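You operate a simulated robot arm through the tools that you are given. There is no shell and no other tool. Be economical: measure what you need, move in short steps, check, and stop when the job is done.

The job below is to be done with a simulated two-armed robot. You get a single attempt, and the scene is never put back.

## Task
Open the middle left bench door, take the green-grip tube labelled "Y2" from the top of the wall bench and leave it on the floor of the middle bench cupboard and shut the door again. Open the yellow door, take the yellow-cap carboy on the top of the wall bench and put it away on the cupboard behind the yellow door and shut the door again. Close the orange door. Press the late key three times. Open the coils door, put the grey-band black coil from the shelf of the coils cupboard on the low shelf of the side table, then shut the door. The order is free. Set down upright: yellow-cap carboy.

It is judged by the outcome, as a careful person would: the job done as asked, and still so three seconds after it is handed in. It fails if anything else is knocked over, pushed out of place, dropped, spilled or broken. Lids that push on must go on centred and level and be pressed home; caps that screw on are set level and turned clockwise until they are tight.

## Robot
Two 7-joint arms with two-finger grippers on one trunk, on a base that drives. Base frame: it is fixed to the floor where the robot stands at the start and does not move with it; the origin is under the middle of the robot, x ahead of it, y to its left, z up. Readings come in mm, rad, newtons and seconds.
The left shoulder is at the start at [70, 139, 1180], the right one opposite. With the tool pointing down near the work surface each hand reaches from about 100 to 520 mm from the robot's upright axis, wherever it stands, measured 20 degrees to its own side. Places, roughly: coils door [-1000, -1000, 400]; cupboard behind the yellow door [1000, -2300, 100]; floor of the middle bench cupboard [900, 100, 100]; green-grip tube [750, 0, 750]; grey-band black coil (11x11x2 cm) [-1200, -1000, 400]; late key [-1400, -1500, 1300]; low shelf of the side table (20x48 cm) [-1540, -1720, 320]; middle left bench door [500, 200, 400]; orange door [200, -2100, 400]; yellow door [900, -2100, 400]; yellow-cap carboy [1250, -500, 1000]. Payload 3.43 kg a hand.
Tool frame (each hand has its own): the origin (TCP) lies between the finger pads and is the grasp point; the fingertips stand 30 mm ahead of it; z points along the fingers, y is the line along which they close. The gripper opens to 104 mm. The gripper's body begins 57 mm behind the TCP.
Orientation is told as [roll, pitch, yaw] about the base's x, y, z axes, in that order, counted from this pose: with the fingers straight down and closing along the base's y, the tool's x points along the base's -x, its y along +y and its z along -z.

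## Interface
- The arms move only by the tool move_arm. It takes "left_plan", "right_plan" or both (then of equal length, played together; a hand with none holds still); each is a list of rows, each an object (a shift or turn left out is 0, a gripper value left out holds the last) with "dp": the shift along the tool's x, y, z in units of 500 mm (1.0 is 500 mm), a list of three; "delta_rot": the turn, a rotation vector about the tool's x, y, z in units of 120 degrees (1.0 is 120 degrees), a list of three; "claw": the finger opening in mm, from 0 to 104. In form: [{"dp": [tx, ty, tz], "delta_rot": [rx, ry, rz], "claw": claw}, ...]. A call has 1 to 12 rows; each row is the pose to reach, as a shift and turn from the pose commanded when the call began, along the tool's axes at that moment. A call with a number of a shift or a turn outside -1 to 1 is refused whole. A row lasts 0.2 s, in which the tool goes at most 50 mm and 0.15 rad; a call with a longer step from one row to the next is refused whole, and so is a gripper value outside its range. Where a pose cannot be reached the arm comes as near as it can. A force on the tool above 40 N (or 10 N above the force at the start of the call, whichever is more), or a blocked arm, ends the call early, and 0.2 s more pass. The fingers move at their own pace (about 45 mm/s each) and stop on an object; they squeeze with about 28 N. The grip force told is the motor's: it shows also when the fingers shut on nothing. Time passes only in rows, and 0.2 s behind the last, so rows that repeat a pose let the fingers close. The reply holds the time, the measured pose of the TCP, the force on the tool along the base axes, the opening and the grip force, in the units named above and with some noise, with the torque about the TCP (base axes, N m) and any sound that the robot's microphone picked up.
- Cameras (640 x 400 px; columns grow to the right, rows downward): "scene" is now at [110.6, -25.4, 1375]; the picture's right is [-0.39, -0.92, 0.00], its down [-0.79, 0.33, -0.51] and it looks along [0.47, -0.20, -0.86] (base axes); focal length 214 px, centre (320, 200). "left" rides on the left gripper at [67, -18, -90] in its tool frame; the picture's right is [0.25, 0.97, 0.00], its down [-0.73, 0.19, -0.66] and it looks along [-0.64, 0.17, 0.75] (tool axes); focal length 218 px, centre (320, 200). "right" rides on the right gripper at [67, 18, -90] in its tool frame; the picture's right is [-0.25, 0.97, 0.00], its down [-0.73, -0.19, -0.66] and it looks along [-0.64, -0.17, 0.75] (tool axes); focal length 218 px, centre (320, 200). There is no depth. A picture from a camera that has moved, and an enlarged one, comes with that camera's place and axes in the base frame and with its lens.
- capture(camera): a new picture of that camera. No time passes.
- lift_body(by): slides the trunk up (or, below 0, down) by that many mm; the arms and the scene camera ride with it, the base frame stays. It gives what a move gives, with no picture.
- steer(legs): drives the robot by 1 to 6 legs, each [ahead, left, turn to the left] in mm, mm and rad, along the robot's own axes; the way and the turn of a leg run together, so that a leg with both is an arc; at most 1500 mm and 3.142 rad a leg. The arms and the cameras ride along, it lands a little off, and it stops where it bumps. It gives what a move gives.
- pan_tilt(pan, tilt): turns the head with the scene camera to pan (to the left, within 1.501 rad either way) and tilt (down, from -0.506 to 1.204), counted from straight ahead of the robot. It gives what a move gives.
- zoom(camera, box): a new picture of the part [left, top, right, bottom] of that camera's present view, enlarged. No time passes.
- finish_job(): hands the job in; it is judged then, once.

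Go step by step. Nothing tells you exact positions but the pictures and the camera data: compare them with the known pose of the tool, close in by small moves and look again before you grip or let go. The budget is 207 turns and 194 pictures, counting those below and the enlarged ones. Unless the task says otherwise, let go and move clear before handing in, and close with one line.

The tools are called after "Emit:" as a command line: name --argument value ..., lists and objects as JSON in quotes. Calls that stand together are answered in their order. move_arm: Moves the arms, as the interface text tells. Its arguments: {"type":"object","properties":{"left_plan":{"type":"array","items":{"type":"object","properties":{"dp":{"type":"array","items":{"type":"number"}},"delta_rot":{"type":"array","items":{"type":"number"}},"claw":{"type":"number"}}}},"right_plan":{"type":"array","items":{"type":"object","properties":{"dp":{"type":"array","items":{"type":"number"}},"delta_rot":{"type":"array","items":{"type":"number"}},"claw":{"type":"number"}}}}},"required":[]} The other tools are called the same way: lift_body (by) slides the trunk up or down; steer (legs) drives the base; pan_tilt (pan, tilt) turns the head that bears the scene camera; capture (camera) takes a picture; zoom (camera, box) takes an enlarged picture of a part of a camera's view; finish_job () hands the job in.

At the start:

```text
time_s: 0.0
left_ee_pos: [496.9, 125.0, 1134.9]
left_ee_rot: [0.0, 0.002, 0.0]
left_ft_force: [-0.1, 0.8, 0.7]
left_ft_torque: [0.0, 0.02, 0.02]
left_finger_gap: 104.2
left_finger_force: 0.1
right_ee_pos: [442.2, -259.8, 1159.4]
right_ee_rot: [-0.001, 0.0, 0.0]
right_ft_force: [-0.6, -0.7, 0.2]
right_ft_torque: [0.01, 0.0, 0.01]
right_finger_gap: 103.9
right_finger_force: 0.0
trunk travel left (down, up): [-675.0, 265.0]
robot x, y, heading: [2.4, 0.0, 0.0]
head pan, tilt: [-0.398, 1.038]
```

scene: 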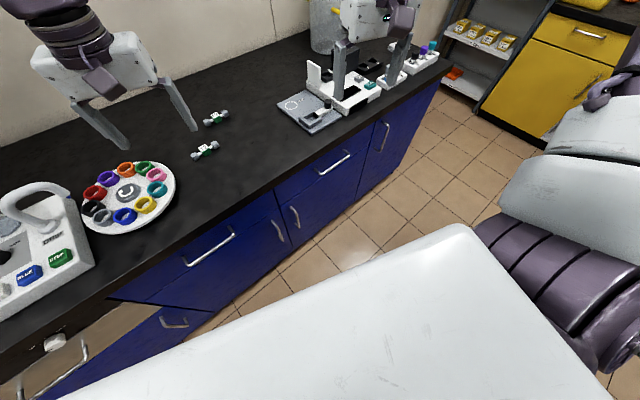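
right: 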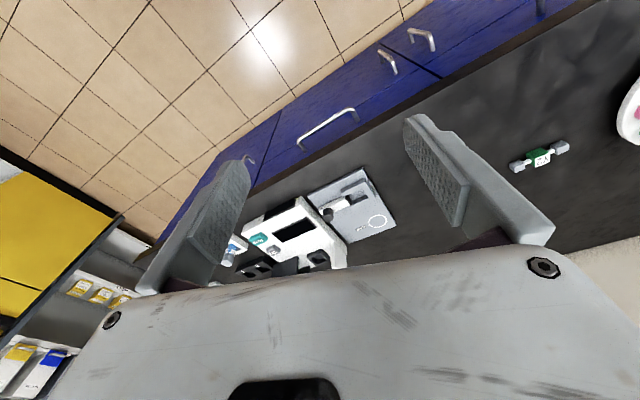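
left: 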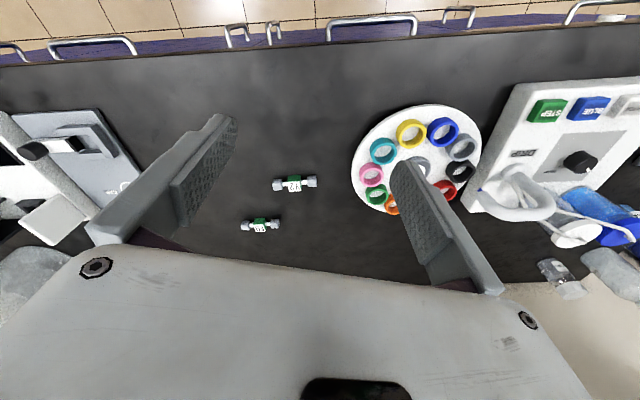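

I see the wall bench ahead with two small green-grip tubes and blue bench doors below. First I look around.

Emit:
zoom --camera "left" --box '[200, 150, 360, 250]'

Emit:
pan_tilt --pan 0.0 --tilt 0.9

Emit:
capture --camera "scene"

Emit:
pan_tilt --pan -0.9 --tilt 0.5

Emit:
capture --camera "scene"

Emit:
pan_tilt --pan -1.5 --tilt 0.5

Emit:
capture --camera "scene"

```text
4.00 times, centred on (280, 200) of left
camera zoom: at [428.6, 106.9, 1223.2], right [-0.25, 0.97, 0.0], down [0.73, 0.19, 0.66], along [0.64, 0.17, -0.75], focal length 873 px, centre (480, 200)
```

zoom: 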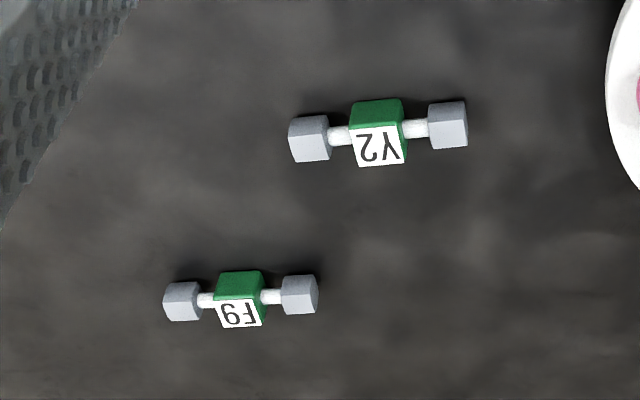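

```text
time_s: 0.9
left_ee_pos: [496.8, 124.9, 1133.4]
left_ee_rot: [-0.001, 0.001, 0.001]
left_ft_force: [-0.5, 0.3, -0.1]
left_ft_torque: [0.01, 0.01, 0.0]
left_finger_gap: 104.1
left_finger_force: 0.1
right_ee_pos: [442.1, -259.2, 1159.6]
right_ee_rot: [0.0, 0.0, 0.0]
right_ft_force: [0.6, 0.1, 0.3]
right_ft_torque: [0.02, 0.01, 0.0]
right_finger_gap: 104.2
right_finger_force: 0.1
trunk travel left (down, up): [-675.0, 265.0]
robot x, y, heading: [-0.5, 1.6, 0.001]
head pan, tilt: [0.0, 0.901]
```

```text
189 pictures are left
camera scene: at [124.1, 0.6, 1384.9], right [0.0, -1.0, 0.0], down [-0.78, 0.0, -0.62], along [0.62, 0.0, -0.78], focal length 214 px, centre (320, 200)
```

scene: 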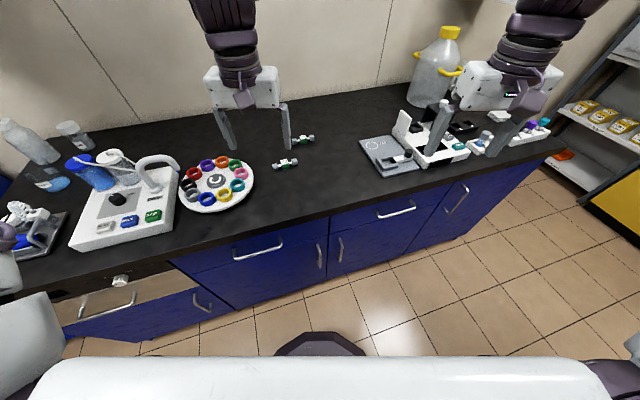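

```text
time_s: 2.1
left_ee_pos: [498.0, 125.1, 1133.8]
left_ee_rot: [-0.001, 0.0, 0.0]
left_ft_force: [1.2, 0.1, 0.4]
left_ft_torque: [-0.02, -0.04, -0.03]
left_finger_gap: 104.0
left_finger_force: 0.1
right_ee_pos: [443.2, -260.6, 1160.8]
right_ee_rot: [0.0, -0.002, 0.0]
right_ft_force: [1.1, -0.5, -1.1]
right_ft_torque: [0.0, 0.01, 0.0]
right_finger_gap: 103.9
right_finger_force: 0.2
trunk travel left (down, up): [-675.0, 265.0]
robot x, y, heading: [-0.7, -1.1, 0.003]
head pan, tilt: [-0.901, 0.499]
```

```text
188 pictures are left
camera scene: at [105.2, -70.6, 1418.8], right [-0.78, -0.62, 0.0], down [-0.3, 0.38, -0.88], along [0.55, -0.69, -0.48], focal length 214 px, centre (320, 200)
```

scene: 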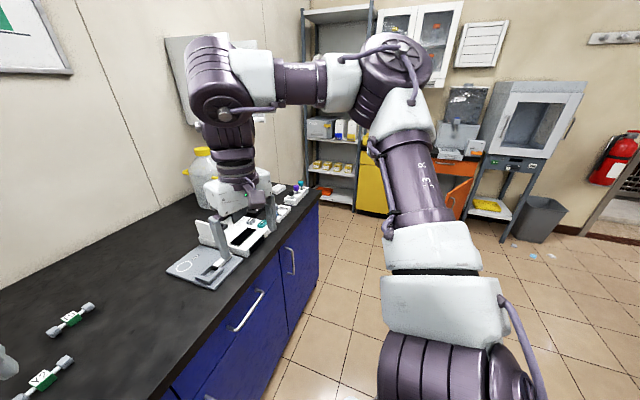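

```text
time_s: 3.1
left_ee_pos: [497.1, 125.2, 1133.9]
left_ee_rot: [0.0, 0.001, 0.0]
left_ft_force: [0.8, 0.1, 0.1]
left_ft_torque: [0.0, -0.02, 0.03]
left_finger_gap: 103.8
left_finger_force: 0.0
right_ee_pos: [443.0, -259.8, 1160.5]
right_ee_rot: [0.001, -0.001, -0.001]
right_ft_force: [-0.3, -0.5, -0.3]
right_ft_torque: [0.01, -0.05, -0.01]
right_finger_gap: 103.9
right_finger_force: 0.1
trunk travel left (down, up): [-675.0, 265.0]
robot x, y, heading: [-1.5, 0.9, -0.003]
head pan, tilt: [-1.499, 0.499]
```

```text
187 pictures are left
camera scene: at [55.2, -90.1, 1418.8], right [-1.0, -0.07, 0.0], down [-0.03, 0.48, -0.88], along [0.06, -0.88, -0.48], focal length 214 px, centre (320, 200)
```

scene: 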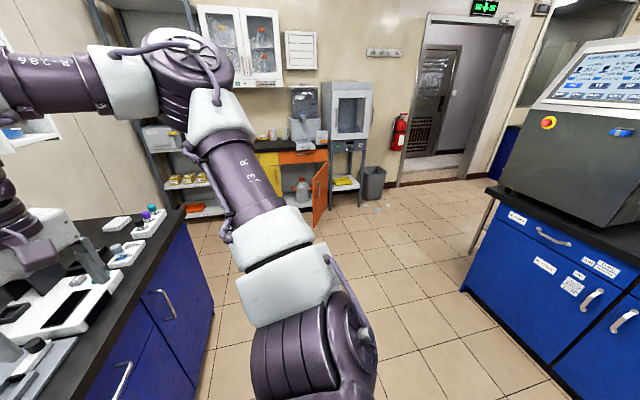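

The bench front seems turned by about 0.3 rad against the robot. I'll back off, square up and look at the doors.

Emit:
steer --legs '[[-350, 0, 0], [0, 0, 0.305]]'

Emit:
pan_tilt --pan 0.0 --tilt 0.7

Emit:
capture --camera "scene"

```text
time_s: 6.3
left_ee_pos: [88.9, 266.5, 1133.2]
left_ee_rot: [0.0, -0.001, 0.304]
left_ft_force: [0.5, 0.8, 0.6]
left_ft_torque: [-0.01, 0.01, 0.02]
left_finger_gap: 103.8
left_finger_force: 0.1
right_ee_pos: [152.8, -114.5, 1159.5]
right_ee_rot: [0.001, 0.0, 0.306]
right_ft_force: [0.0, 1.1, 0.0]
right_ft_torque: [0.05, -0.01, -0.01]
right_finger_gap: 103.9
right_finger_force: 0.1
trunk travel left (down, up): [-675.0, 265.0]
robot x, y, heading: [-345.7, -0.2, 0.303]
head pan, tilt: [-1.499, 0.499]
```

```text
time_s: 7.9
left_ee_pos: [88.5, 269.3, 1133.1]
left_ee_rot: [0.0, -0.002, 0.304]
left_ft_force: [-1.5, -0.7, 0.2]
left_ft_torque: [-0.01, 0.01, 0.05]
left_finger_gap: 104.1
left_finger_force: 0.0
right_ee_pos: [152.6, -114.1, 1160.1]
right_ee_rot: [0.0, 0.001, 0.307]
right_ft_force: [-0.4, 0.1, 0.1]
right_ft_torque: [-0.03, 0.02, -0.03]
right_finger_gap: 104.0
right_finger_force: 0.0
trunk travel left (down, up): [-675.0, 265.0]
robot x, y, heading: [-347.2, 2.5, 0.299]
head pan, tilt: [0.0, 0.7]
```

```text
186 pictures are left
camera scene: at [-220.2, 41.9, 1401.1], right [0.3, -0.95, 0.0], down [-0.61, -0.19, -0.76], along [0.73, 0.23, -0.64], focal length 214 px, centre (320, 200)
```

scene: 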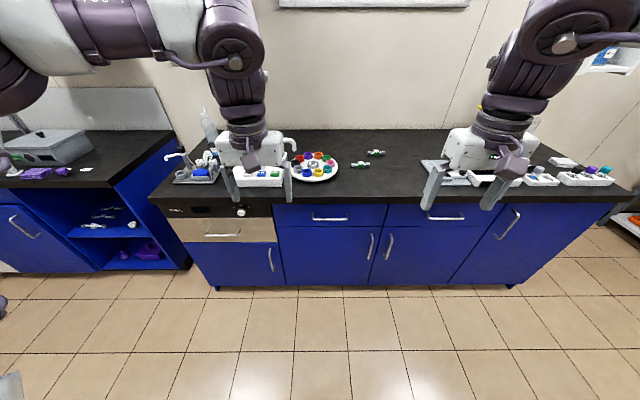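

The bench is now square to me, and the middle left door has its handle on the right side and hinges on the left. I shift right, lower the trunk and look closer.

Emit:
steer --legs '[[0, -370, 0]]'

Emit:
lift_body --by -560

Emit:
pan_tilt --pan 0.0 --tilt 0.3

Emit:
capture --camera "scene"

Emit:
capture --camera "left"

```text
time_s: 10.3
left_ee_pos: [199.8, -83.0, 1133.4]
left_ee_rot: [-0.003, 0.0, 0.307]
left_ft_force: [0.1, 0.0, 0.2]
left_ft_torque: [-0.01, 0.02, -0.01]
left_finger_gap: 104.0
left_finger_force: 0.1
right_ee_pos: [263.9, -465.4, 1161.3]
right_ee_rot: [-0.001, 0.0, 0.306]
right_ft_force: [0.1, -1.1, 0.8]
right_ft_torque: [-0.01, -0.04, 0.02]
right_finger_gap: 104.1
right_finger_force: 0.0
trunk travel left (down, up): [-675.0, 265.0]
robot x, y, heading: [-234.8, -352.2, 0.309]
head pan, tilt: [0.0, 0.7]
```

```text
refused: -560 is not a number from -400 to 400
```

```text
time_s: 11.2
left_ee_pos: [200.0, -83.5, 1133.5]
left_ee_rot: [0.0, 0.0, 0.305]
left_ft_force: [-0.1, -0.5, 0.8]
left_ft_torque: [-0.03, -0.01, -0.03]
left_finger_gap: 103.7
left_finger_force: 0.0
right_ee_pos: [263.5, -466.4, 1160.3]
right_ee_rot: [0.0, 0.001, 0.304]
right_ft_force: [-0.1, -0.4, 0.2]
right_ft_torque: [0.0, 0.02, 0.0]
right_finger_gap: 104.1
right_finger_force: 0.0
trunk travel left (down, up): [-675.0, 265.0]
robot x, y, heading: [-236.1, -353.3, 0.306]
head pan, tilt: [0.0, 0.3]
```

```text
185 pictures are left
camera scene: at [-100.8, -308.0, 1437.1], right [0.3, -0.95, 0.0], down [-0.28, -0.09, -0.95], along [0.91, 0.29, -0.3], focal length 214 px, centre (320, 200)
```

scene: 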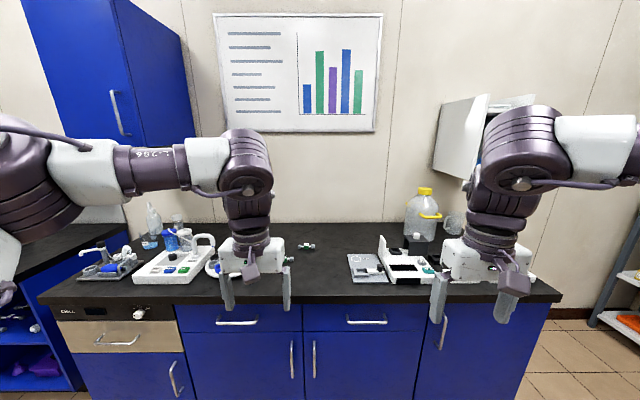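

```text
184 pictures are left
camera left: at [140.2, -120.4, 1223.2], right [-0.53, 0.85, 0.0], down [0.64, 0.4, 0.66], along [0.56, 0.35, -0.75], focal length 218 px, centre (320, 200)
```

left: 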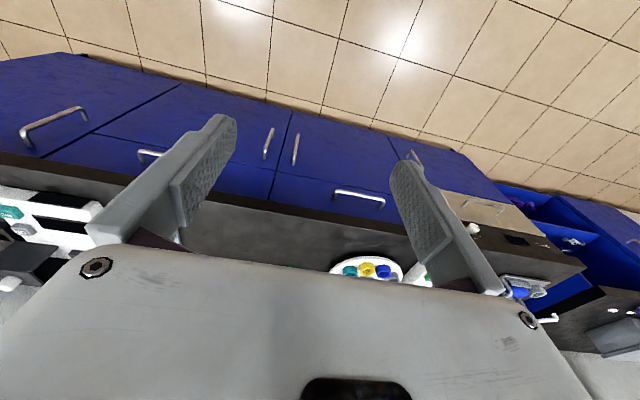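

Emit:
lift_body --by -400

Emit:
lift_body --by -200

Emit:
capture --camera "scene"

Emit:
capture --camera "left"

```text
time_s: 15.0
left_ee_pos: [199.7, -83.0, 733.7]
left_ee_rot: [0.001, 0.0, 0.306]
left_ft_force: [-0.8, 0.1, -0.5]
left_ft_torque: [0.02, 0.02, -0.01]
left_finger_gap: 104.1
left_finger_force: 0.0
right_ee_pos: [263.9, -465.6, 759.4]
right_ee_rot: [0.001, 0.0, 0.305]
right_ft_force: [0.3, 0.5, -0.6]
right_ft_torque: [-0.01, 0.02, -0.01]
right_finger_gap: 104.1
right_finger_force: 0.0
trunk travel left (down, up): [-275.0, 665.0]
robot x, y, heading: [-236.3, -352.0, 0.307]
head pan, tilt: [0.0, 0.3]
```

```text
time_s: 17.1
left_ee_pos: [200.7, -83.4, 533.8]
left_ee_rot: [0.0, 0.001, 0.306]
left_ft_force: [0.0, -0.1, 0.0]
left_ft_torque: [0.02, 0.01, 0.0]
left_finger_gap: 104.1
left_finger_force: 0.1
right_ee_pos: [264.0, -466.1, 561.3]
right_ee_rot: [0.0, 0.0, 0.305]
right_ft_force: [0.4, -0.4, -0.3]
right_ft_torque: [-0.03, -0.04, 0.02]
right_finger_gap: 104.0
right_finger_force: 0.1
trunk travel left (down, up): [-75.0, 865.0]
robot x, y, heading: [-235.2, -352.8, 0.308]
head pan, tilt: [0.0, 0.3]
```

```text
183 pictures are left
camera scene: at [-101.1, -307.9, 837.3], right [0.3, -0.95, 0.0], down [-0.28, -0.09, -0.96], along [0.91, 0.29, -0.3], focal length 214 px, centre (320, 200)
```

scene: 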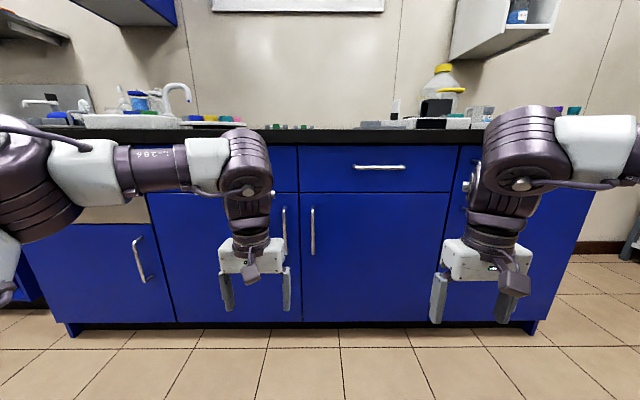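

```text
182 pictures are left
camera left: at [139.9, -120.4, 623.3], right [-0.53, 0.85, 0.0], down [0.64, 0.4, 0.66], along [0.56, 0.35, -0.75], focal length 218 px, centre (320, 200)
```

left: 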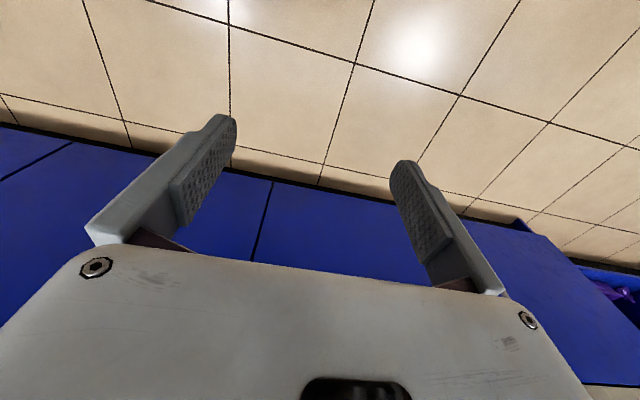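

Handle centre is near 800 ahead, 121 left, z≈515 in the robot's own axes. I pitch the left hand to point forward.

Emit:
move_arm --left_plan '[{"dp": [-0.02, 0, 0.004], "delta_rot": [0, -0.068, 0]}, {"dp": [-0.04, 0, 0.008], "delta_rot": [0, -0.136, 0]}, {"dp": [-0.06, 0, 0.012], "delta_rot": [0, -0.204, 0]}, {"dp": [-0.08, 0, 0.016], "delta_rot": [0, -0.272, 0]}, {"dp": [-0.1, 0, 0.02], "delta_rot": [0, -0.34, 0]}, {"dp": [-0.12, 0, 0.024], "delta_rot": [0, -0.408, 0]}, {"dp": [-0.14, 0, 0.028], "delta_rot": [0, -0.476, 0]}, {"dp": [-0.16, 0, 0.032], "delta_rot": [0, -0.544, 0]}, {"dp": [-0.18, 0, 0.036], "delta_rot": [0, -0.612, 0]}, {"dp": [-0.2, 0, 0.038], "delta_rot": [0, -0.68, 0]}, {"dp": [-0.2, 0, 0.038], "delta_rot": [0, -0.75, 0]}, {"dp": [-0.2, 0, 0.038], "delta_rot": [0, -0.75, 0]}]'

Emit:
capture --camera "left"

Emit:
capture --camera "scene"

```text
time_s: 19.8
left_ee_pos: [295.9, -53.6, 516.1]
left_ee_rot: [-3.062, -1.568, -2.912]
left_ft_force: [0.0, 0.2, -0.9]
left_ft_torque: [-0.01, 0.01, 0.01]
left_finger_gap: 104.1
left_finger_force: 0.1
left hand out of reach, approached as far as the arm can: row 3, 4, 5, 6, 7, 8, 9, 10
right_ee_pos: [263.8, -465.3, 559.4]
right_ee_rot: [0.0, -0.001, 0.306]
right_ft_force: [-0.4, 0.2, 0.4]
right_ft_torque: [-0.01, 0.0, 0.01]
right_finger_gap: 104.3
right_finger_force: 0.1
trunk travel left (down, up): [-75.0, 865.0]
robot x, y, heading: [-235.7, -349.7, 0.306]
head pan, tilt: [0.0, 0.3]
```

```text
181 pictures are left
camera left: at [214.6, -98.0, 448.3], right [-0.29, 0.92, -0.25], down [-0.68, -0.02, 0.73], along [0.67, 0.39, 0.64], focal length 218 px, centre (320, 200)
```

left: 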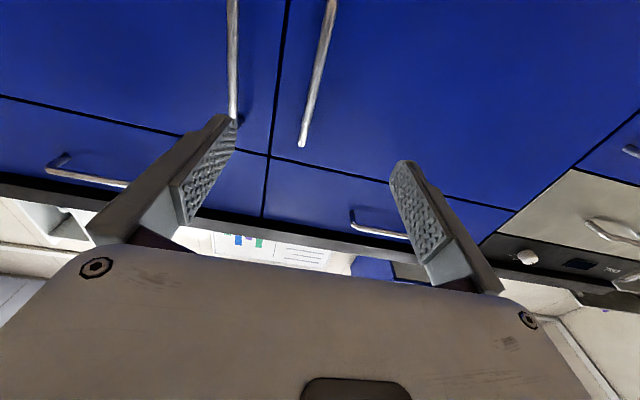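

```text
180 pictures are left
camera scene: at [-100.9, -307.7, 837.2], right [0.3, -0.95, 0.0], down [-0.28, -0.09, -0.96], along [0.91, 0.29, -0.3], focal length 214 px, centre (320, 200)
```

scene: 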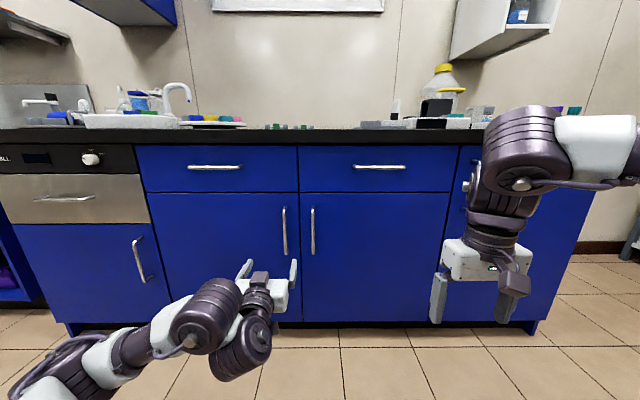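

Grip line agrees with the handle. I drive ahead 170 so the fingers come near the bar, then check.

Emit:
steer --legs '[[165, 0, 0]]'

Emit:
capture --camera "left"

Emit:
capture --camera "scene"

```text
time_s: 21.2
left_ee_pos: [454.2, -5.5, 515.9]
left_ee_rot: [-0.282, -1.569, 0.585]
left_ft_force: [0.4, 0.1, 0.3]
left_ft_torque: [-0.03, 0.01, 0.01]
left_finger_gap: 103.9
left_finger_force: 0.1
right_ee_pos: [420.6, -417.1, 559.4]
right_ee_rot: [0.001, 0.0, 0.307]
right_ft_force: [0.1, 0.1, 0.4]
right_ft_torque: [0.0, 0.01, 0.01]
right_finger_gap: 103.9
right_finger_force: 0.0
trunk travel left (down, up): [-75.0, 865.0]
robot x, y, heading: [-78.9, -299.4, 0.308]
head pan, tilt: [0.0, 0.3]
```

```text
179 pictures are left
camera left: at [372.1, -49.3, 448.0], right [-0.29, 0.92, -0.25], down [-0.68, -0.02, 0.73], along [0.67, 0.39, 0.64], focal length 218 px, centre (320, 200)
```

left: 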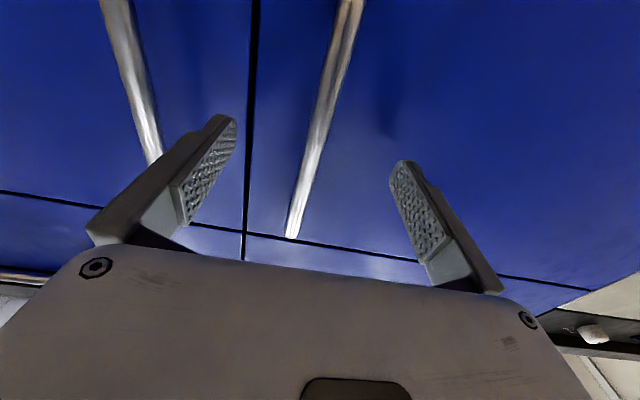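

```text
178 pictures are left
camera scene: at [56.3, -258.5, 837.2], right [0.3, -0.95, 0.0], down [-0.28, -0.09, -0.96], along [0.91, 0.29, -0.3], focal length 214 px, centre (320, 200)
```

scene: 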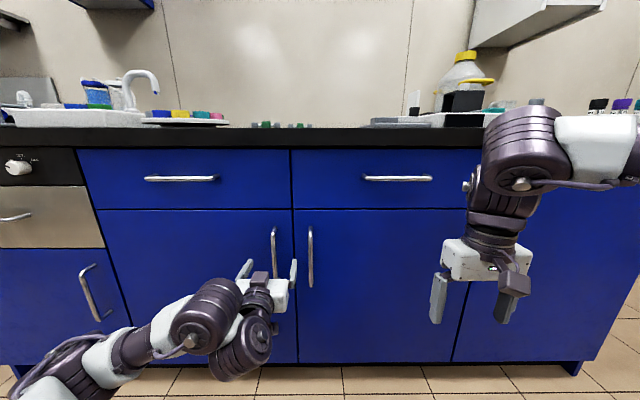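

Bar is ~37 mm ahead of the TCP and between the fingers. Advance and grip.

Emit:
move_arm --left_plan '[{"dp": [0, 0, 0.03], "claw": 104}, {"dp": [0, -0.004, 0.056], "claw": 104}, {"dp": [0, -0.004, 0.056], "claw": 60}, {"dp": [0, -0.004, 0.056], "claw": 30}, {"dp": [0, -0.004, 0.056], "claw": 0}, {"dp": [0, -0.004, 0.056], "claw": 0}, {"dp": [0, -0.004, 0.056], "claw": 0}, {"dp": [0, -0.004, 0.056], "claw": 0}]'

Emit:
capture --camera "left"

```text
time_s: 23.0
left_ee_pos: [480.8, -1.9, 515.2]
left_ee_rot: [-0.218, -1.569, 0.52]
left_ft_force: [3.4, -15.1, -0.5]
left_ft_torque: [0.04, -0.15, -0.08]
left_finger_gap: 11.9
left_finger_force: 26.4
right_ee_pos: [420.7, -418.8, 559.5]
right_ee_rot: [0.002, 0.001, 0.304]
right_ft_force: [0.1, 0.2, 0.6]
right_ft_torque: [-0.02, 0.0, 0.02]
right_finger_gap: 104.0
right_finger_force: 0.1
trunk travel left (down, up): [-75.0, 865.0]
robot x, y, heading: [-74.3, -303.0, 0.305]
head pan, tilt: [0.0, 0.3]
```

```text
177 pictures are left
camera left: at [400.0, -45.2, 447.8], right [-0.29, 0.92, -0.25], down [-0.68, -0.01, 0.73], along [0.67, 0.38, 0.63], focal length 218 px, centre (320, 200)
```

left: 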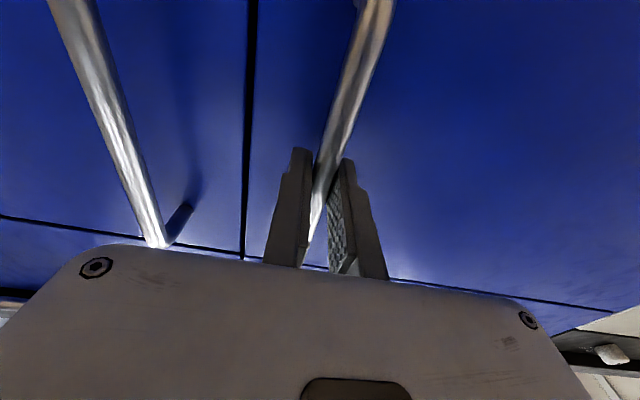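

Handle gripped. I pull along the door's arc (hinge ≈ 458 mm to the left) turning the hand with it.

Emit:
move_arm --left_plan '[{"dp": [0, 0.005, -0.0456], "delta_rot": [0.0239, 0, 0], "claw": 0}, {"dp": [0, 0.0116, -0.091], "delta_rot": [0.0477, 0, 0], "claw": 0}, {"dp": [0, 0.021, -0.136], "delta_rot": [0.0716, 0, 0], "claw": 0}, {"dp": [0, 0.0321, -0.1806], "delta_rot": [0.0955, 0, 0], "claw": 0}, {"dp": [0, 0.046, -0.2245], "delta_rot": [0.119, 0, 0], "claw": 0}, {"dp": [0, 0.0616, -0.2676], "delta_rot": [0.143, 0, 0], "claw": 0}, {"dp": [0, 0.0798, -0.3098], "delta_rot": [0.167, 0, 0], "claw": 0}, {"dp": [0, 0.0995, -0.3512], "delta_rot": [0.191, 0, 0], "claw": 0}]'

Emit:
capture --camera "scene"

```text
time_s: 24.3
left_ee_pos: [389.4, -10.1, 514.0]
left_ee_rot: [2.65, -1.559, -2.573]
left_ft_force: [1.1, 1.2, 3.0]
left_ft_torque: [-0.44, 0.0, -0.09]
left_finger_gap: 11.7
left_finger_force: 44.8
left hand out of reach, approached as far as the arm can: row 5, 6
right_ee_pos: [421.8, -414.3, 559.4]
right_ee_rot: [0.001, 0.0, 0.31]
right_ft_force: [0.0, 0.3, 0.7]
right_ft_torque: [-0.01, -0.04, -0.02]
right_finger_gap: 103.9
right_finger_force: 0.2
trunk travel left (down, up): [-75.0, 865.0]
robot x, y, heading: [-83.4, -301.0, 0.306]
head pan, tilt: [0.0, 0.3]
stopped in row 6 (left hand): the force on the tool passed its limit at 57 N (the readings are from after the stop); the commanded pose is now the measured one
```

```text
176 pictures are left
camera scene: at [56.0, -257.0, 837.2], right [0.3, -0.95, 0.0], down [-0.28, -0.09, -0.96], along [0.91, 0.29, -0.3], focal length 214 px, centre (320, 200)
```

scene: 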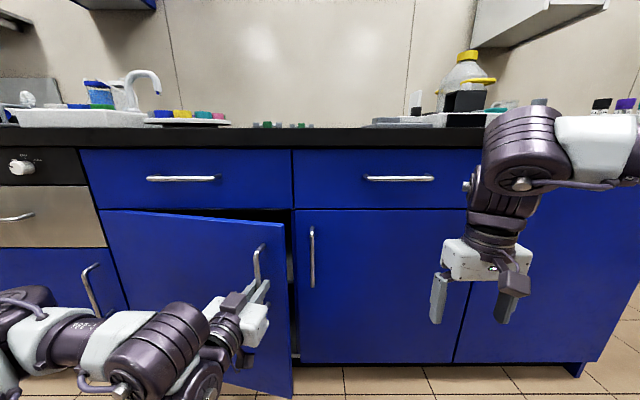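

The door is open a little but the arm is at its limit. I keep hold and swing the whole base about the hinge to open it further.

Emit:
steer --legs '[[-58, 65, -0.1], [-58, 65, -0.1], [-58, 65, -0.1]]'

Emit:
capture --camera "scene"

```text
time_s: 26.4
left_ee_pos: [294.6, -0.4, 515.5]
left_ee_rot: [2.684, -1.557, -2.805]
left_ft_force: [-0.6, 0.3, -3.5]
left_ft_torque: [-0.4, -0.68, 0.0]
left_finger_gap: 11.5
left_finger_force: 44.8
right_ee_pos: [246.7, -404.4, 560.7]
right_ee_rot: [-0.001, -0.002, 0.109]
right_ft_force: [0.0, -0.3, 0.0]
right_ft_torque: [0.0, 0.01, 0.0]
right_finger_gap: 104.1
right_finger_force: 0.0
trunk travel left (down, up): [-75.0, 865.0]
robot x, y, heading: [-222.1, -190.9, 0.111]
head pan, tilt: [0.0, 0.3]
stopped in leg 3: the force on the tool passed its limit at 45 N (the readings are from after the stop); the commanded pose is now the measured one
```

```text
175 pictures are left
camera scene: at [-80.2, -177.9, 837.1], right [0.11, -0.99, 0.0], down [-0.29, -0.03, -0.96], along [0.95, 0.1, -0.3], focal length 214 px, centre (320, 200)
```

scene: 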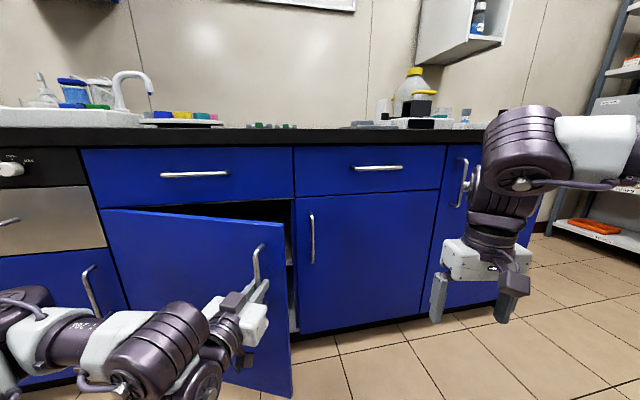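

Works well; keep on.

Emit:
steer --legs '[[-58, 62, -0.1], [-58, 62, -0.1]]'

Emit:
steer --legs '[[-58, 62, -0.1], [-58, 62, -0.1]]'

Emit:
capture --camera "scene"

```text
time_s: 27.7
left_ee_pos: [250.9, 10.4, 515.9]
left_ee_rot: [2.631, -1.557, -2.841]
left_ft_force: [0.2, 2.0, -3.8]
left_ft_torque: [-0.56, -0.73, -0.01]
left_finger_gap: 11.7
left_finger_force: 44.9
right_ee_pos: [161.3, -388.3, 560.5]
right_ee_rot: [0.0, -0.002, 0.008]
right_ft_force: [0.2, -0.5, 1.0]
right_ft_torque: [0.04, 0.01, -0.03]
right_finger_gap: 104.2
right_finger_force: 0.0
trunk travel left (down, up): [-75.0, 865.0]
robot x, y, heading: [-286.4, -135.1, 0.012]
head pan, tilt: [0.0, 0.3]
stopped in leg 2: the force on the tool passed its limit at 47 N (the readings are from after the stop); the commanded pose is now the measured one
```

```text
time_s: 29.2
left_ee_pos: [205.0, 27.5, 514.5]
left_ee_rot: [2.577, -1.555, -2.888]
left_ft_force: [0.8, 1.9, -5.5]
left_ft_torque: [-0.64, -0.7, 0.01]
left_finger_gap: 11.7
left_finger_force: 44.7
right_ee_pos: [70.6, -363.6, 559.3]
right_ee_rot: [0.002, 0.001, -0.1]
right_ft_force: [-0.2, -0.1, 0.4]
right_ft_torque: [-0.03, 0.0, 0.03]
right_finger_gap: 104.0
right_finger_force: 0.1
trunk travel left (down, up): [-75.0, 865.0]
robot x, y, heading: [-343.5, -61.6, -0.102]
head pan, tilt: [0.0, 0.3]
stopped in leg 2: the force on the tool passed its limit at 43 N (the readings are from after the stop); the commanded pose is now the measured one
```

```text
174 pictures are left
camera scene: at [-202.5, -73.5, 837.2], right [-0.1, -0.99, 0.0], down [-0.29, 0.03, -0.96], along [0.95, -0.1, -0.3], focal length 214 px, centre (320, 200)
```

scene: 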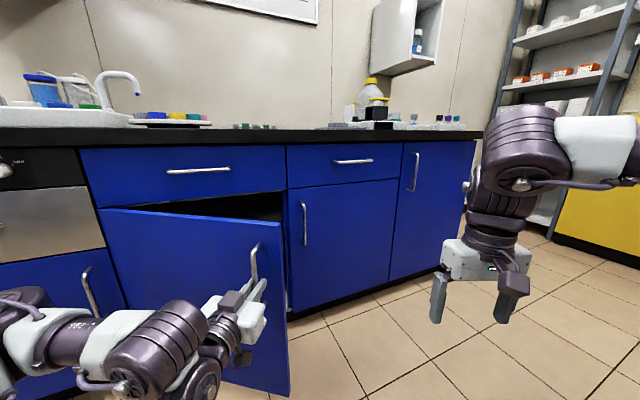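

Emit:
steer --legs '[[-58, 60, -0.1]]'

Emit:
steer --legs '[[-58, 60, -0.1]]'

Emit:
steer --legs '[[-58, 60, -0.1]]'

Emit:
steer --legs '[[-58, 60, -0.1]]'

Emit:
capture --camera "scene"

```text
time_s: 30.4
left_ee_pos: [168.4, 46.1, 515.4]
left_ee_rot: [2.428, -1.556, -2.821]
left_ft_force: [0.6, 1.3, -2.6]
left_ft_torque: [-0.75, -0.3, 0.0]
left_finger_gap: 11.6
left_finger_force: 45.3
right_ee_pos: [-5.6, -333.2, 560.2]
right_ee_rot: [0.002, -0.001, -0.197]
right_ft_force: [-0.5, 0.3, -0.4]
right_ft_torque: [0.01, 0.0, -0.01]
right_finger_gap: 104.1
right_finger_force: 0.1
trunk travel left (down, up): [-75.0, 865.0]
robot x, y, heading: [-388.7, 6.8, -0.196]
head pan, tilt: [0.0, 0.3]
stopped in leg 1: the force on the tool passed its limit at 42 N (the readings are from after the stop); the commanded pose is now the measured one
```

```text
time_s: 31.7
left_ee_pos: [130.0, 69.0, 515.0]
left_ee_rot: [2.376, -1.553, -2.86]
left_ft_force: [0.4, 0.9, -2.5]
left_ft_torque: [-0.79, -0.13, -0.05]
left_finger_gap: 11.4
left_finger_force: 44.4
right_ee_pos: [-82.1, -294.2, 560.3]
right_ee_rot: [0.002, -0.001, -0.294]
right_ft_force: [0.7, -0.4, 0.6]
right_ft_torque: [0.0, -0.02, 0.0]
right_finger_gap: 104.4
right_finger_force: 0.2
trunk travel left (down, up): [-75.0, 865.0]
robot x, y, heading: [-432.3, 82.7, -0.296]
head pan, tilt: [0.0, 0.3]
stopped in leg 1: the force on the tool passed its limit at 43 N (the readings are from after the stop); the commanded pose is now the measured one
```

```text
time_s: 32.8
left_ee_pos: [100.6, 92.0, 515.0]
left_ee_rot: [2.282, -1.551, -2.84]
left_ft_force: [2.5, 0.7, -3.2]
left_ft_torque: [-0.95, -0.07, 0.0]
left_finger_gap: 11.3
left_finger_force: 44.9
right_ee_pos: [-145.0, -256.6, 559.5]
right_ee_rot: [0.001, -0.001, -0.376]
right_ft_force: [-0.2, -0.8, 0.1]
right_ft_torque: [-0.01, -0.01, 0.01]
right_finger_gap: 104.1
right_finger_force: 0.1
trunk travel left (down, up): [-75.0, 865.0]
robot x, y, heading: [-458.2, 149.3, -0.373]
head pan, tilt: [0.0, 0.3]
stopped in leg 1: the force on the tool passed its limit at 43 N (the readings are from after the stop); the commanded pose is now the measured one
```

```text
time_s: 33.9
left_ee_pos: [72.4, 117.4, 514.9]
left_ee_rot: [2.21, -1.551, -2.839]
left_ft_force: [1.8, 0.9, -2.2]
left_ft_torque: [-1.03, 0.19, 0.04]
left_finger_gap: 11.7
left_finger_force: 45.1
right_ee_pos: [-204.0, -211.5, 559.7]
right_ee_rot: [0.003, -0.003, -0.461]
right_ft_force: [0.3, 0.1, -0.1]
right_ft_torque: [0.02, 0.02, 0.04]
right_finger_gap: 103.9
right_finger_force: 0.0
trunk travel left (down, up): [-75.0, 865.0]
robot x, y, heading: [-485.6, 220.3, -0.459]
head pan, tilt: [0.0, 0.3]
stopped in leg 1: the force on the tool passed its limit at 43 N (the readings are from after the stop); the commanded pose is now the measured one
```

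```text
173 pictures are left
camera scene: at [-358.9, 154.2, 837.1], right [-0.44, -0.9, 0.0], down [-0.27, 0.13, -0.96], along [0.86, -0.42, -0.3], focal length 214 px, centre (320, 200)
```

scene: 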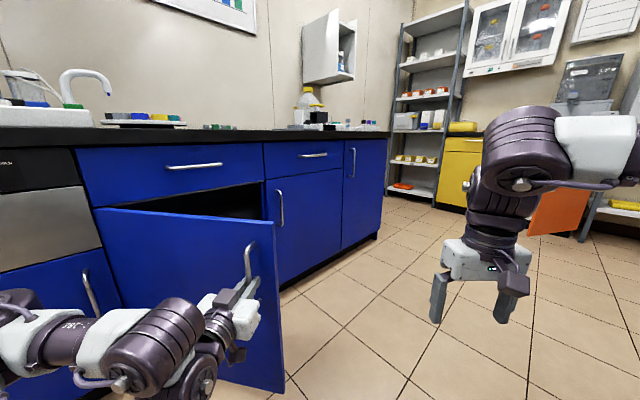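

Emit:
steer --legs '[[-58, 60, -0.1]]'

Emit:
steer --legs '[[-58, 60, -0.1]]'

Emit:
steer --legs '[[-58, 60, -0.1]]'

Emit:
steer --legs '[[-58, 60, -0.1]]'

Emit:
capture --camera "scene"

```text
time_s: 35.0
left_ee_pos: [46.7, 142.7, 514.3]
left_ee_rot: [2.151, -1.547, -2.854]
left_ft_force: [2.3, 1.0, -2.4]
left_ft_torque: [-1.04, 0.34, 0.02]
left_finger_gap: 12.0
left_finger_force: 45.1
right_ee_pos: [-259.9, -163.4, 559.2]
right_ee_rot: [0.003, -0.002, -0.546]
right_ft_force: [-1.4, -0.8, -0.7]
right_ft_torque: [-0.01, -0.04, 0.0]
right_finger_gap: 103.9
right_finger_force: 0.0
trunk travel left (down, up): [-75.0, 865.0]
robot x, y, heading: [-502.3, 289.1, -0.55]
head pan, tilt: [0.0, 0.3]
stopped in leg 1: the force on the tool passed its limit at 42 N (the readings are from after the stop); the commanded pose is now the measured one
```

```text
time_s: 36.1
left_ee_pos: [24.1, 170.5, 515.6]
left_ee_rot: [2.1, -1.546, -2.874]
left_ft_force: [1.4, 1.6, -3.3]
left_ft_torque: [-1.03, 0.44, -0.02]
left_finger_gap: 11.8
left_finger_force: 45.1
right_ee_pos: [-311.4, -112.7, 559.9]
right_ee_rot: [0.004, -0.002, -0.628]
right_ft_force: [0.0, -0.5, -0.2]
right_ft_torque: [0.01, -0.01, 0.01]
right_finger_gap: 104.1
right_finger_force: 0.0
trunk travel left (down, up): [-75.0, 865.0]
robot x, y, heading: [-517.5, 356.2, -0.627]
head pan, tilt: [0.0, 0.3]
stopped in leg 1: the force on the tool passed its limit at 43 N (the readings are from after the stop); the commanded pose is now the measured one
```

```text
time_s: 37.3
left_ee_pos: [-0.2, 203.3, 516.2]
left_ee_rot: [2.065, -1.545, -2.92]
left_ft_force: [2.2, 0.3, -2.7]
left_ft_torque: [-0.95, 0.58, 0.04]
left_finger_gap: 11.6
left_finger_force: 44.3
right_ee_pos: [-362.9, -48.5, 559.0]
right_ee_rot: [0.005, -0.003, -0.721]
right_ft_force: [-0.4, 0.8, 0.3]
right_ft_torque: [0.02, 0.02, 0.01]
right_finger_gap: 104.2
right_finger_force: 0.1
trunk travel left (down, up): [-75.0, 865.0]
robot x, y, heading: [-524.4, 434.7, -0.719]
head pan, tilt: [0.0, 0.3]
stopped in leg 1: the force on the tool passed its limit at 41 N (the readings are from after the stop); the commanded pose is now the measured one
```

```text
time_s: 38.5
left_ee_pos: [-20.1, 240.4, 515.3]
left_ee_rot: [2.047, -1.545, -2.985]
left_ft_force: [1.3, 0.8, -2.6]
left_ft_torque: [-0.84, 0.7, 0.01]
left_finger_gap: 11.6
left_finger_force: 44.6
right_ee_pos: [-412.0, 24.1, 559.6]
right_ee_rot: [0.004, -0.002, -0.818]
right_ft_force: [0.3, 1.0, 0.3]
right_ft_torque: [0.01, 0.01, 0.03]
right_finger_gap: 104.2
right_finger_force: 0.0
trunk travel left (down, up): [-75.0, 865.0]
robot x, y, heading: [-527.6, 520.6, -0.82]
head pan, tilt: [0.0, 0.3]
stopped in leg 1: the force on the tool passed its limit at 41 N (the readings are from after the stop); the commanded pose is now the measured one
```

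```text
172 pictures are left
camera scene: at [-427.1, 420.9, 837.1], right [-0.73, -0.68, 0.0], down [-0.2, 0.22, -0.96], along [0.65, -0.7, -0.3], focal length 214 px, centre (320, 200)
```

scene: 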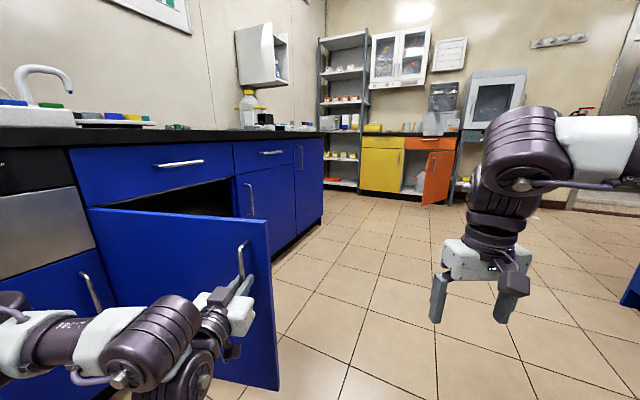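

Door is open about 76°. Release the handle and back the hand off.

Emit:
move_arm --left_plan '[{"claw": 104}, {"claw": 104}, {"claw": 104}, {"claw": 104}, {"claw": 104}, {"claw": 104}, {"dp": [0, 0, -0.08], "claw": 104}, {"dp": [0, 0, -0.16], "claw": 104}, {"dp": [0, 0, -0.24], "claw": 104}]'

Emit:
capture --camera "scene"

```text
time_s: 40.5
left_ee_pos: [-25.9, 250.0, 514.8]
left_ee_rot: [1.999, -1.54, -2.941]
left_ft_force: [0.4, 1.0, 0.6]
left_ft_torque: [0.02, 0.02, 0.02]
left_finger_gap: 104.4
left_finger_force: 0.1
left hand out of reach, approached as far as the arm can: row 7, 8, 9
right_ee_pos: [-410.8, 24.7, 559.6]
right_ee_rot: [0.004, -0.001, -0.82]
right_ft_force: [-0.3, -0.7, 0.1]
right_ft_torque: [-0.01, 0.04, -0.02]
right_finger_gap: 103.9
right_finger_force: 0.1
trunk travel left (down, up): [-75.0, 865.0]
robot x, y, heading: [-525.8, 528.4, -0.82]
head pan, tilt: [0.0, 0.3]
```

```text
171 pictures are left
camera scene: at [-427.4, 420.8, 837.2], right [-0.73, -0.68, 0.0], down [-0.2, 0.22, -0.96], along [0.65, -0.7, -0.3], focal length 214 px, centre (320, 200)
```

scene: 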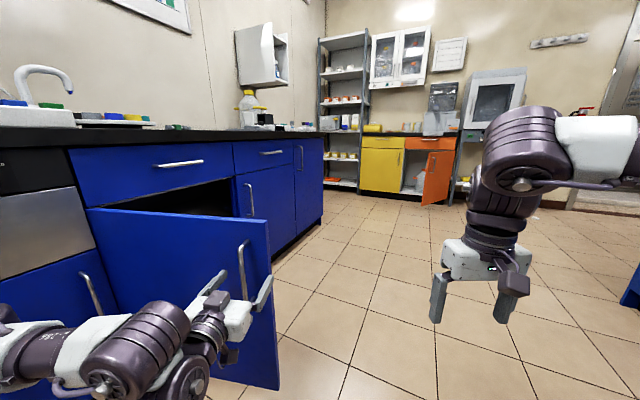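

Released. I back off, turn away from the door, go round its tip and face the bench again from the right of the door.

Emit:
steer --legs '[[-120, 30, 0], [0, 0, -0.85], [880, 0, 0], [0, 0, 1.975]]'

Emit:
capture --camera "scene"

```text
time_s: 52.9
left_ee_pos: [-206.3, 83.0, 515.8]
left_ee_rot: [2.001, -1.54, -1.841]
left_ft_force: [0.0, -0.9, -0.2]
left_ft_torque: [0.02, -0.04, 0.01]
left_finger_gap: 103.9
left_finger_force: 0.1
right_ee_pos: [-178.5, -361.0, 558.4]
right_ee_rot: [0.004, -0.001, 0.286]
right_ft_force: [-0.9, 0.7, -0.1]
right_ft_torque: [-0.02, 0.02, 0.01]
right_finger_gap: 103.9
right_finger_force: 0.0
trunk travel left (down, up): [-75.0, 865.0]
robot x, y, heading: [-673.4, -234.6, 0.285]
head pan, tilt: [0.0, 0.3]
```

```text
170 pictures are left
camera scene: at [-540.2, -195.7, 837.2], right [0.28, -0.96, 0.0], down [-0.28, -0.08, -0.96], along [0.92, 0.27, -0.3], focal length 214 px, centre (320, 200)
```

scene: 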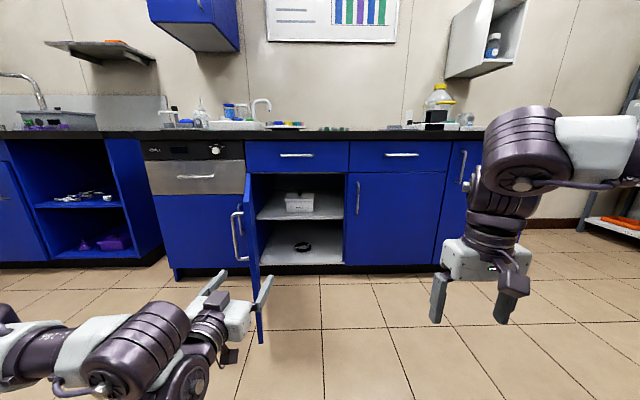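

The cupboard has a shelf and a floor (z≈115, shelf ≈400) with a black coil on it. I raise the trunk and put the left hand back to a pointing-down stow while staying clear.

Emit:
lift_body --by 400

Emit:
lift_body --by 150

Emit:
move_arm --left_plan '[{"dp": [-0.03, 0.02, 0], "delta_rot": [0, 0.068, 0]}, {"dp": [-0.06, 0.04, 0], "delta_rot": [0, 0.136, 0]}, {"dp": [-0.09, 0.06, 0], "delta_rot": [0, 0.204, 0]}, {"dp": [-0.12, 0.08, 0], "delta_rot": [0, 0.272, 0]}, {"dp": [-0.15, 0.1, 0], "delta_rot": [0, 0.34, 0]}, {"dp": [-0.18, 0.12, 0], "delta_rot": [0, 0.408, 0]}, {"dp": [-0.21, 0.14, 0], "delta_rot": [0, 0.476, 0]}, {"dp": [-0.24, 0.16, 0], "delta_rot": [0, 0.544, 0]}, {"dp": [-0.27, 0.18, 0], "delta_rot": [0, 0.612, 0]}, {"dp": [-0.3, 0.2, -0.05], "delta_rot": [0, 0.68, 0]}, {"dp": [-0.3, 0.2, -0.1], "delta_rot": [0, 0.75, 0]}]'

Emit:
pan_tilt --pan 0.1 --tilt 0.6

Emit:
capture --camera "scene"

```text
time_s: 56.8
left_ee_pos: [-205.3, 84.2, 914.2]
left_ee_rot: [1.997, -1.541, -1.838]
left_ft_force: [0.7, 0.3, -0.6]
left_ft_torque: [0.02, 0.02, 0.03]
left_finger_gap: 103.8
left_finger_force: 0.0
right_ee_pos: [-179.0, -361.7, 959.2]
right_ee_rot: [0.003, -0.001, 0.284]
right_ft_force: [0.1, 0.1, -0.7]
right_ft_torque: [0.03, 0.02, -0.01]
right_finger_gap: 104.0
right_finger_force: 0.1
trunk travel left (down, up): [-475.0, 465.0]
robot x, y, heading: [-674.3, -237.1, 0.283]
head pan, tilt: [0.0, 0.3]
```

```text
time_s: 58.5
left_ee_pos: [-205.1, 83.8, 1065.0]
left_ee_rot: [1.996, -1.54, -1.836]
left_ft_force: [0.1, -0.6, -0.1]
left_ft_torque: [0.03, 0.05, 0.0]
left_finger_gap: 103.9
left_finger_force: 0.0
right_ee_pos: [-178.3, -362.7, 1109.5]
right_ee_rot: [0.004, -0.002, 0.285]
right_ft_force: [0.6, 0.8, -0.1]
right_ft_torque: [0.04, -0.02, 0.01]
right_finger_gap: 103.9
right_finger_force: 0.1
trunk travel left (down, up): [-625.0, 315.0]
robot x, y, heading: [-677.0, -237.8, 0.279]
head pan, tilt: [0.0, 0.3]
```

```text
time_s: 60.9
left_ee_pos: [-276.3, 162.4, 1205.8]
left_ee_rot: [0.026, -0.015, 0.161]
left_ft_force: [-0.1, -0.2, -0.3]
left_ft_torque: [-0.02, -0.01, -0.02]
left_finger_gap: 104.1
left_finger_force: 0.0
left hand out of reach, approached as far as the arm can: row 1, 2, 3, 11
right_ee_pos: [-177.8, -361.5, 1110.4]
right_ee_rot: [0.002, -0.004, 0.286]
right_ft_force: [0.6, -0.3, 0.6]
right_ft_torque: [0.02, -0.01, 0.0]
right_finger_gap: 104.3
right_finger_force: 0.1
trunk travel left (down, up): [-625.0, 315.0]
robot x, y, heading: [-678.5, -234.4, 0.283]
head pan, tilt: [0.0, 0.3]
```

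```text
time_s: 61.7
left_ee_pos: [-276.1, 163.1, 1205.4]
left_ee_rot: [0.027, -0.017, 0.161]
left_ft_force: [0.1, 0.1, -0.9]
left_ft_torque: [0.01, -0.02, -0.02]
left_finger_gap: 104.2
left_finger_force: 0.1
right_ee_pos: [-179.6, -361.7, 1109.9]
right_ee_rot: [0.002, -0.002, 0.286]
right_ft_force: [-0.3, 0.3, 0.5]
right_ft_torque: [-0.03, 0.03, -0.01]
right_finger_gap: 104.0
right_finger_force: 0.2
trunk travel left (down, up): [-625.0, 315.0]
robot x, y, heading: [-678.6, -232.7, 0.28]
head pan, tilt: [0.099, 0.6]
```

```text
169 pictures are left
camera scene: at [-547.8, -188.5, 1359.8], right [0.37, -0.93, 0.0], down [-0.52, -0.21, -0.83], along [0.77, 0.31, -0.56], focal length 214 px, centre (320, 200)
```

scene: 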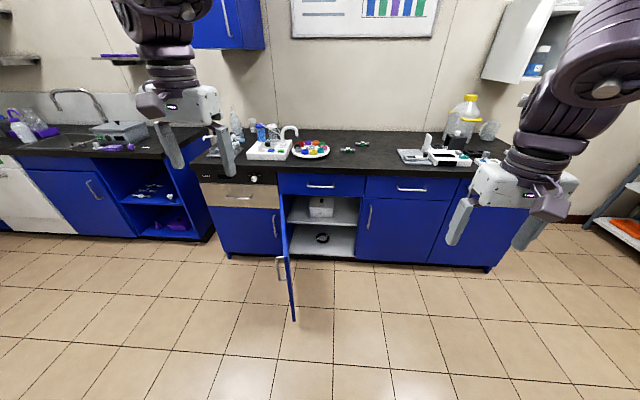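

Emit:
steer --legs '[[0, -152, 0.022], [817, 0, 0]]'

Emit:
pan_tilt --pan 0.1 --tilt 0.9

Emit:
capture --camera "scene"

```text
time_s: 67.0
left_ee_pos: [529.1, 279.3, 1206.0]
left_ee_rot: [0.026, -0.016, 0.191]
left_ft_force: [0.0, -0.2, 0.5]
left_ft_torque: [-0.03, 0.03, -0.03]
left_finger_gap: 104.1
left_finger_force: 0.2
right_ee_pos: [642.5, -243.2, 1109.6]
right_ee_rot: [0.004, -0.004, 0.315]
right_ft_force: [0.0, -0.3, -0.9]
right_ft_torque: [0.01, -0.03, 0.0]
right_finger_gap: 104.0
right_finger_force: 0.1
trunk travel left (down, up): [-625.0, 315.0]
robot x, y, heading: [141.4, -135.4, 0.317]
head pan, tilt: [0.099, 0.6]
```

```text
time_s: 67.8
left_ee_pos: [529.2, 279.1, 1205.2]
left_ee_rot: [0.024, -0.015, 0.191]
left_ft_force: [-0.5, -0.2, -0.6]
left_ft_torque: [0.0, 0.03, -0.03]
left_finger_gap: 104.4
left_finger_force: 0.1
right_ee_pos: [642.6, -243.6, 1108.7]
right_ee_rot: [0.004, -0.002, 0.314]
right_ft_force: [-0.1, 0.7, -0.2]
right_ft_torque: [0.01, 0.0, -0.02]
right_finger_gap: 104.1
right_finger_force: 0.2
trunk travel left (down, up): [-625.0, 315.0]
robot x, y, heading: [144.4, -126.2, 0.314]
head pan, tilt: [0.099, 0.901]
```

```text
168 pictures are left
camera scene: at [257.3, -86.1, 1335.0], right [0.4, -0.92, 0.0], down [-0.72, -0.31, -0.62], along [0.57, 0.25, -0.78], focal length 214 px, centre (320, 200)
```

scene: 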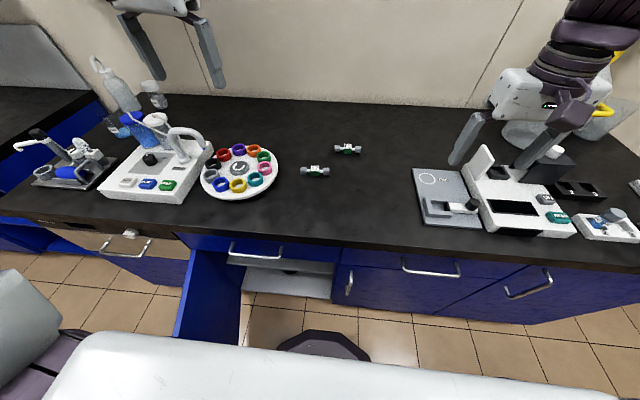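

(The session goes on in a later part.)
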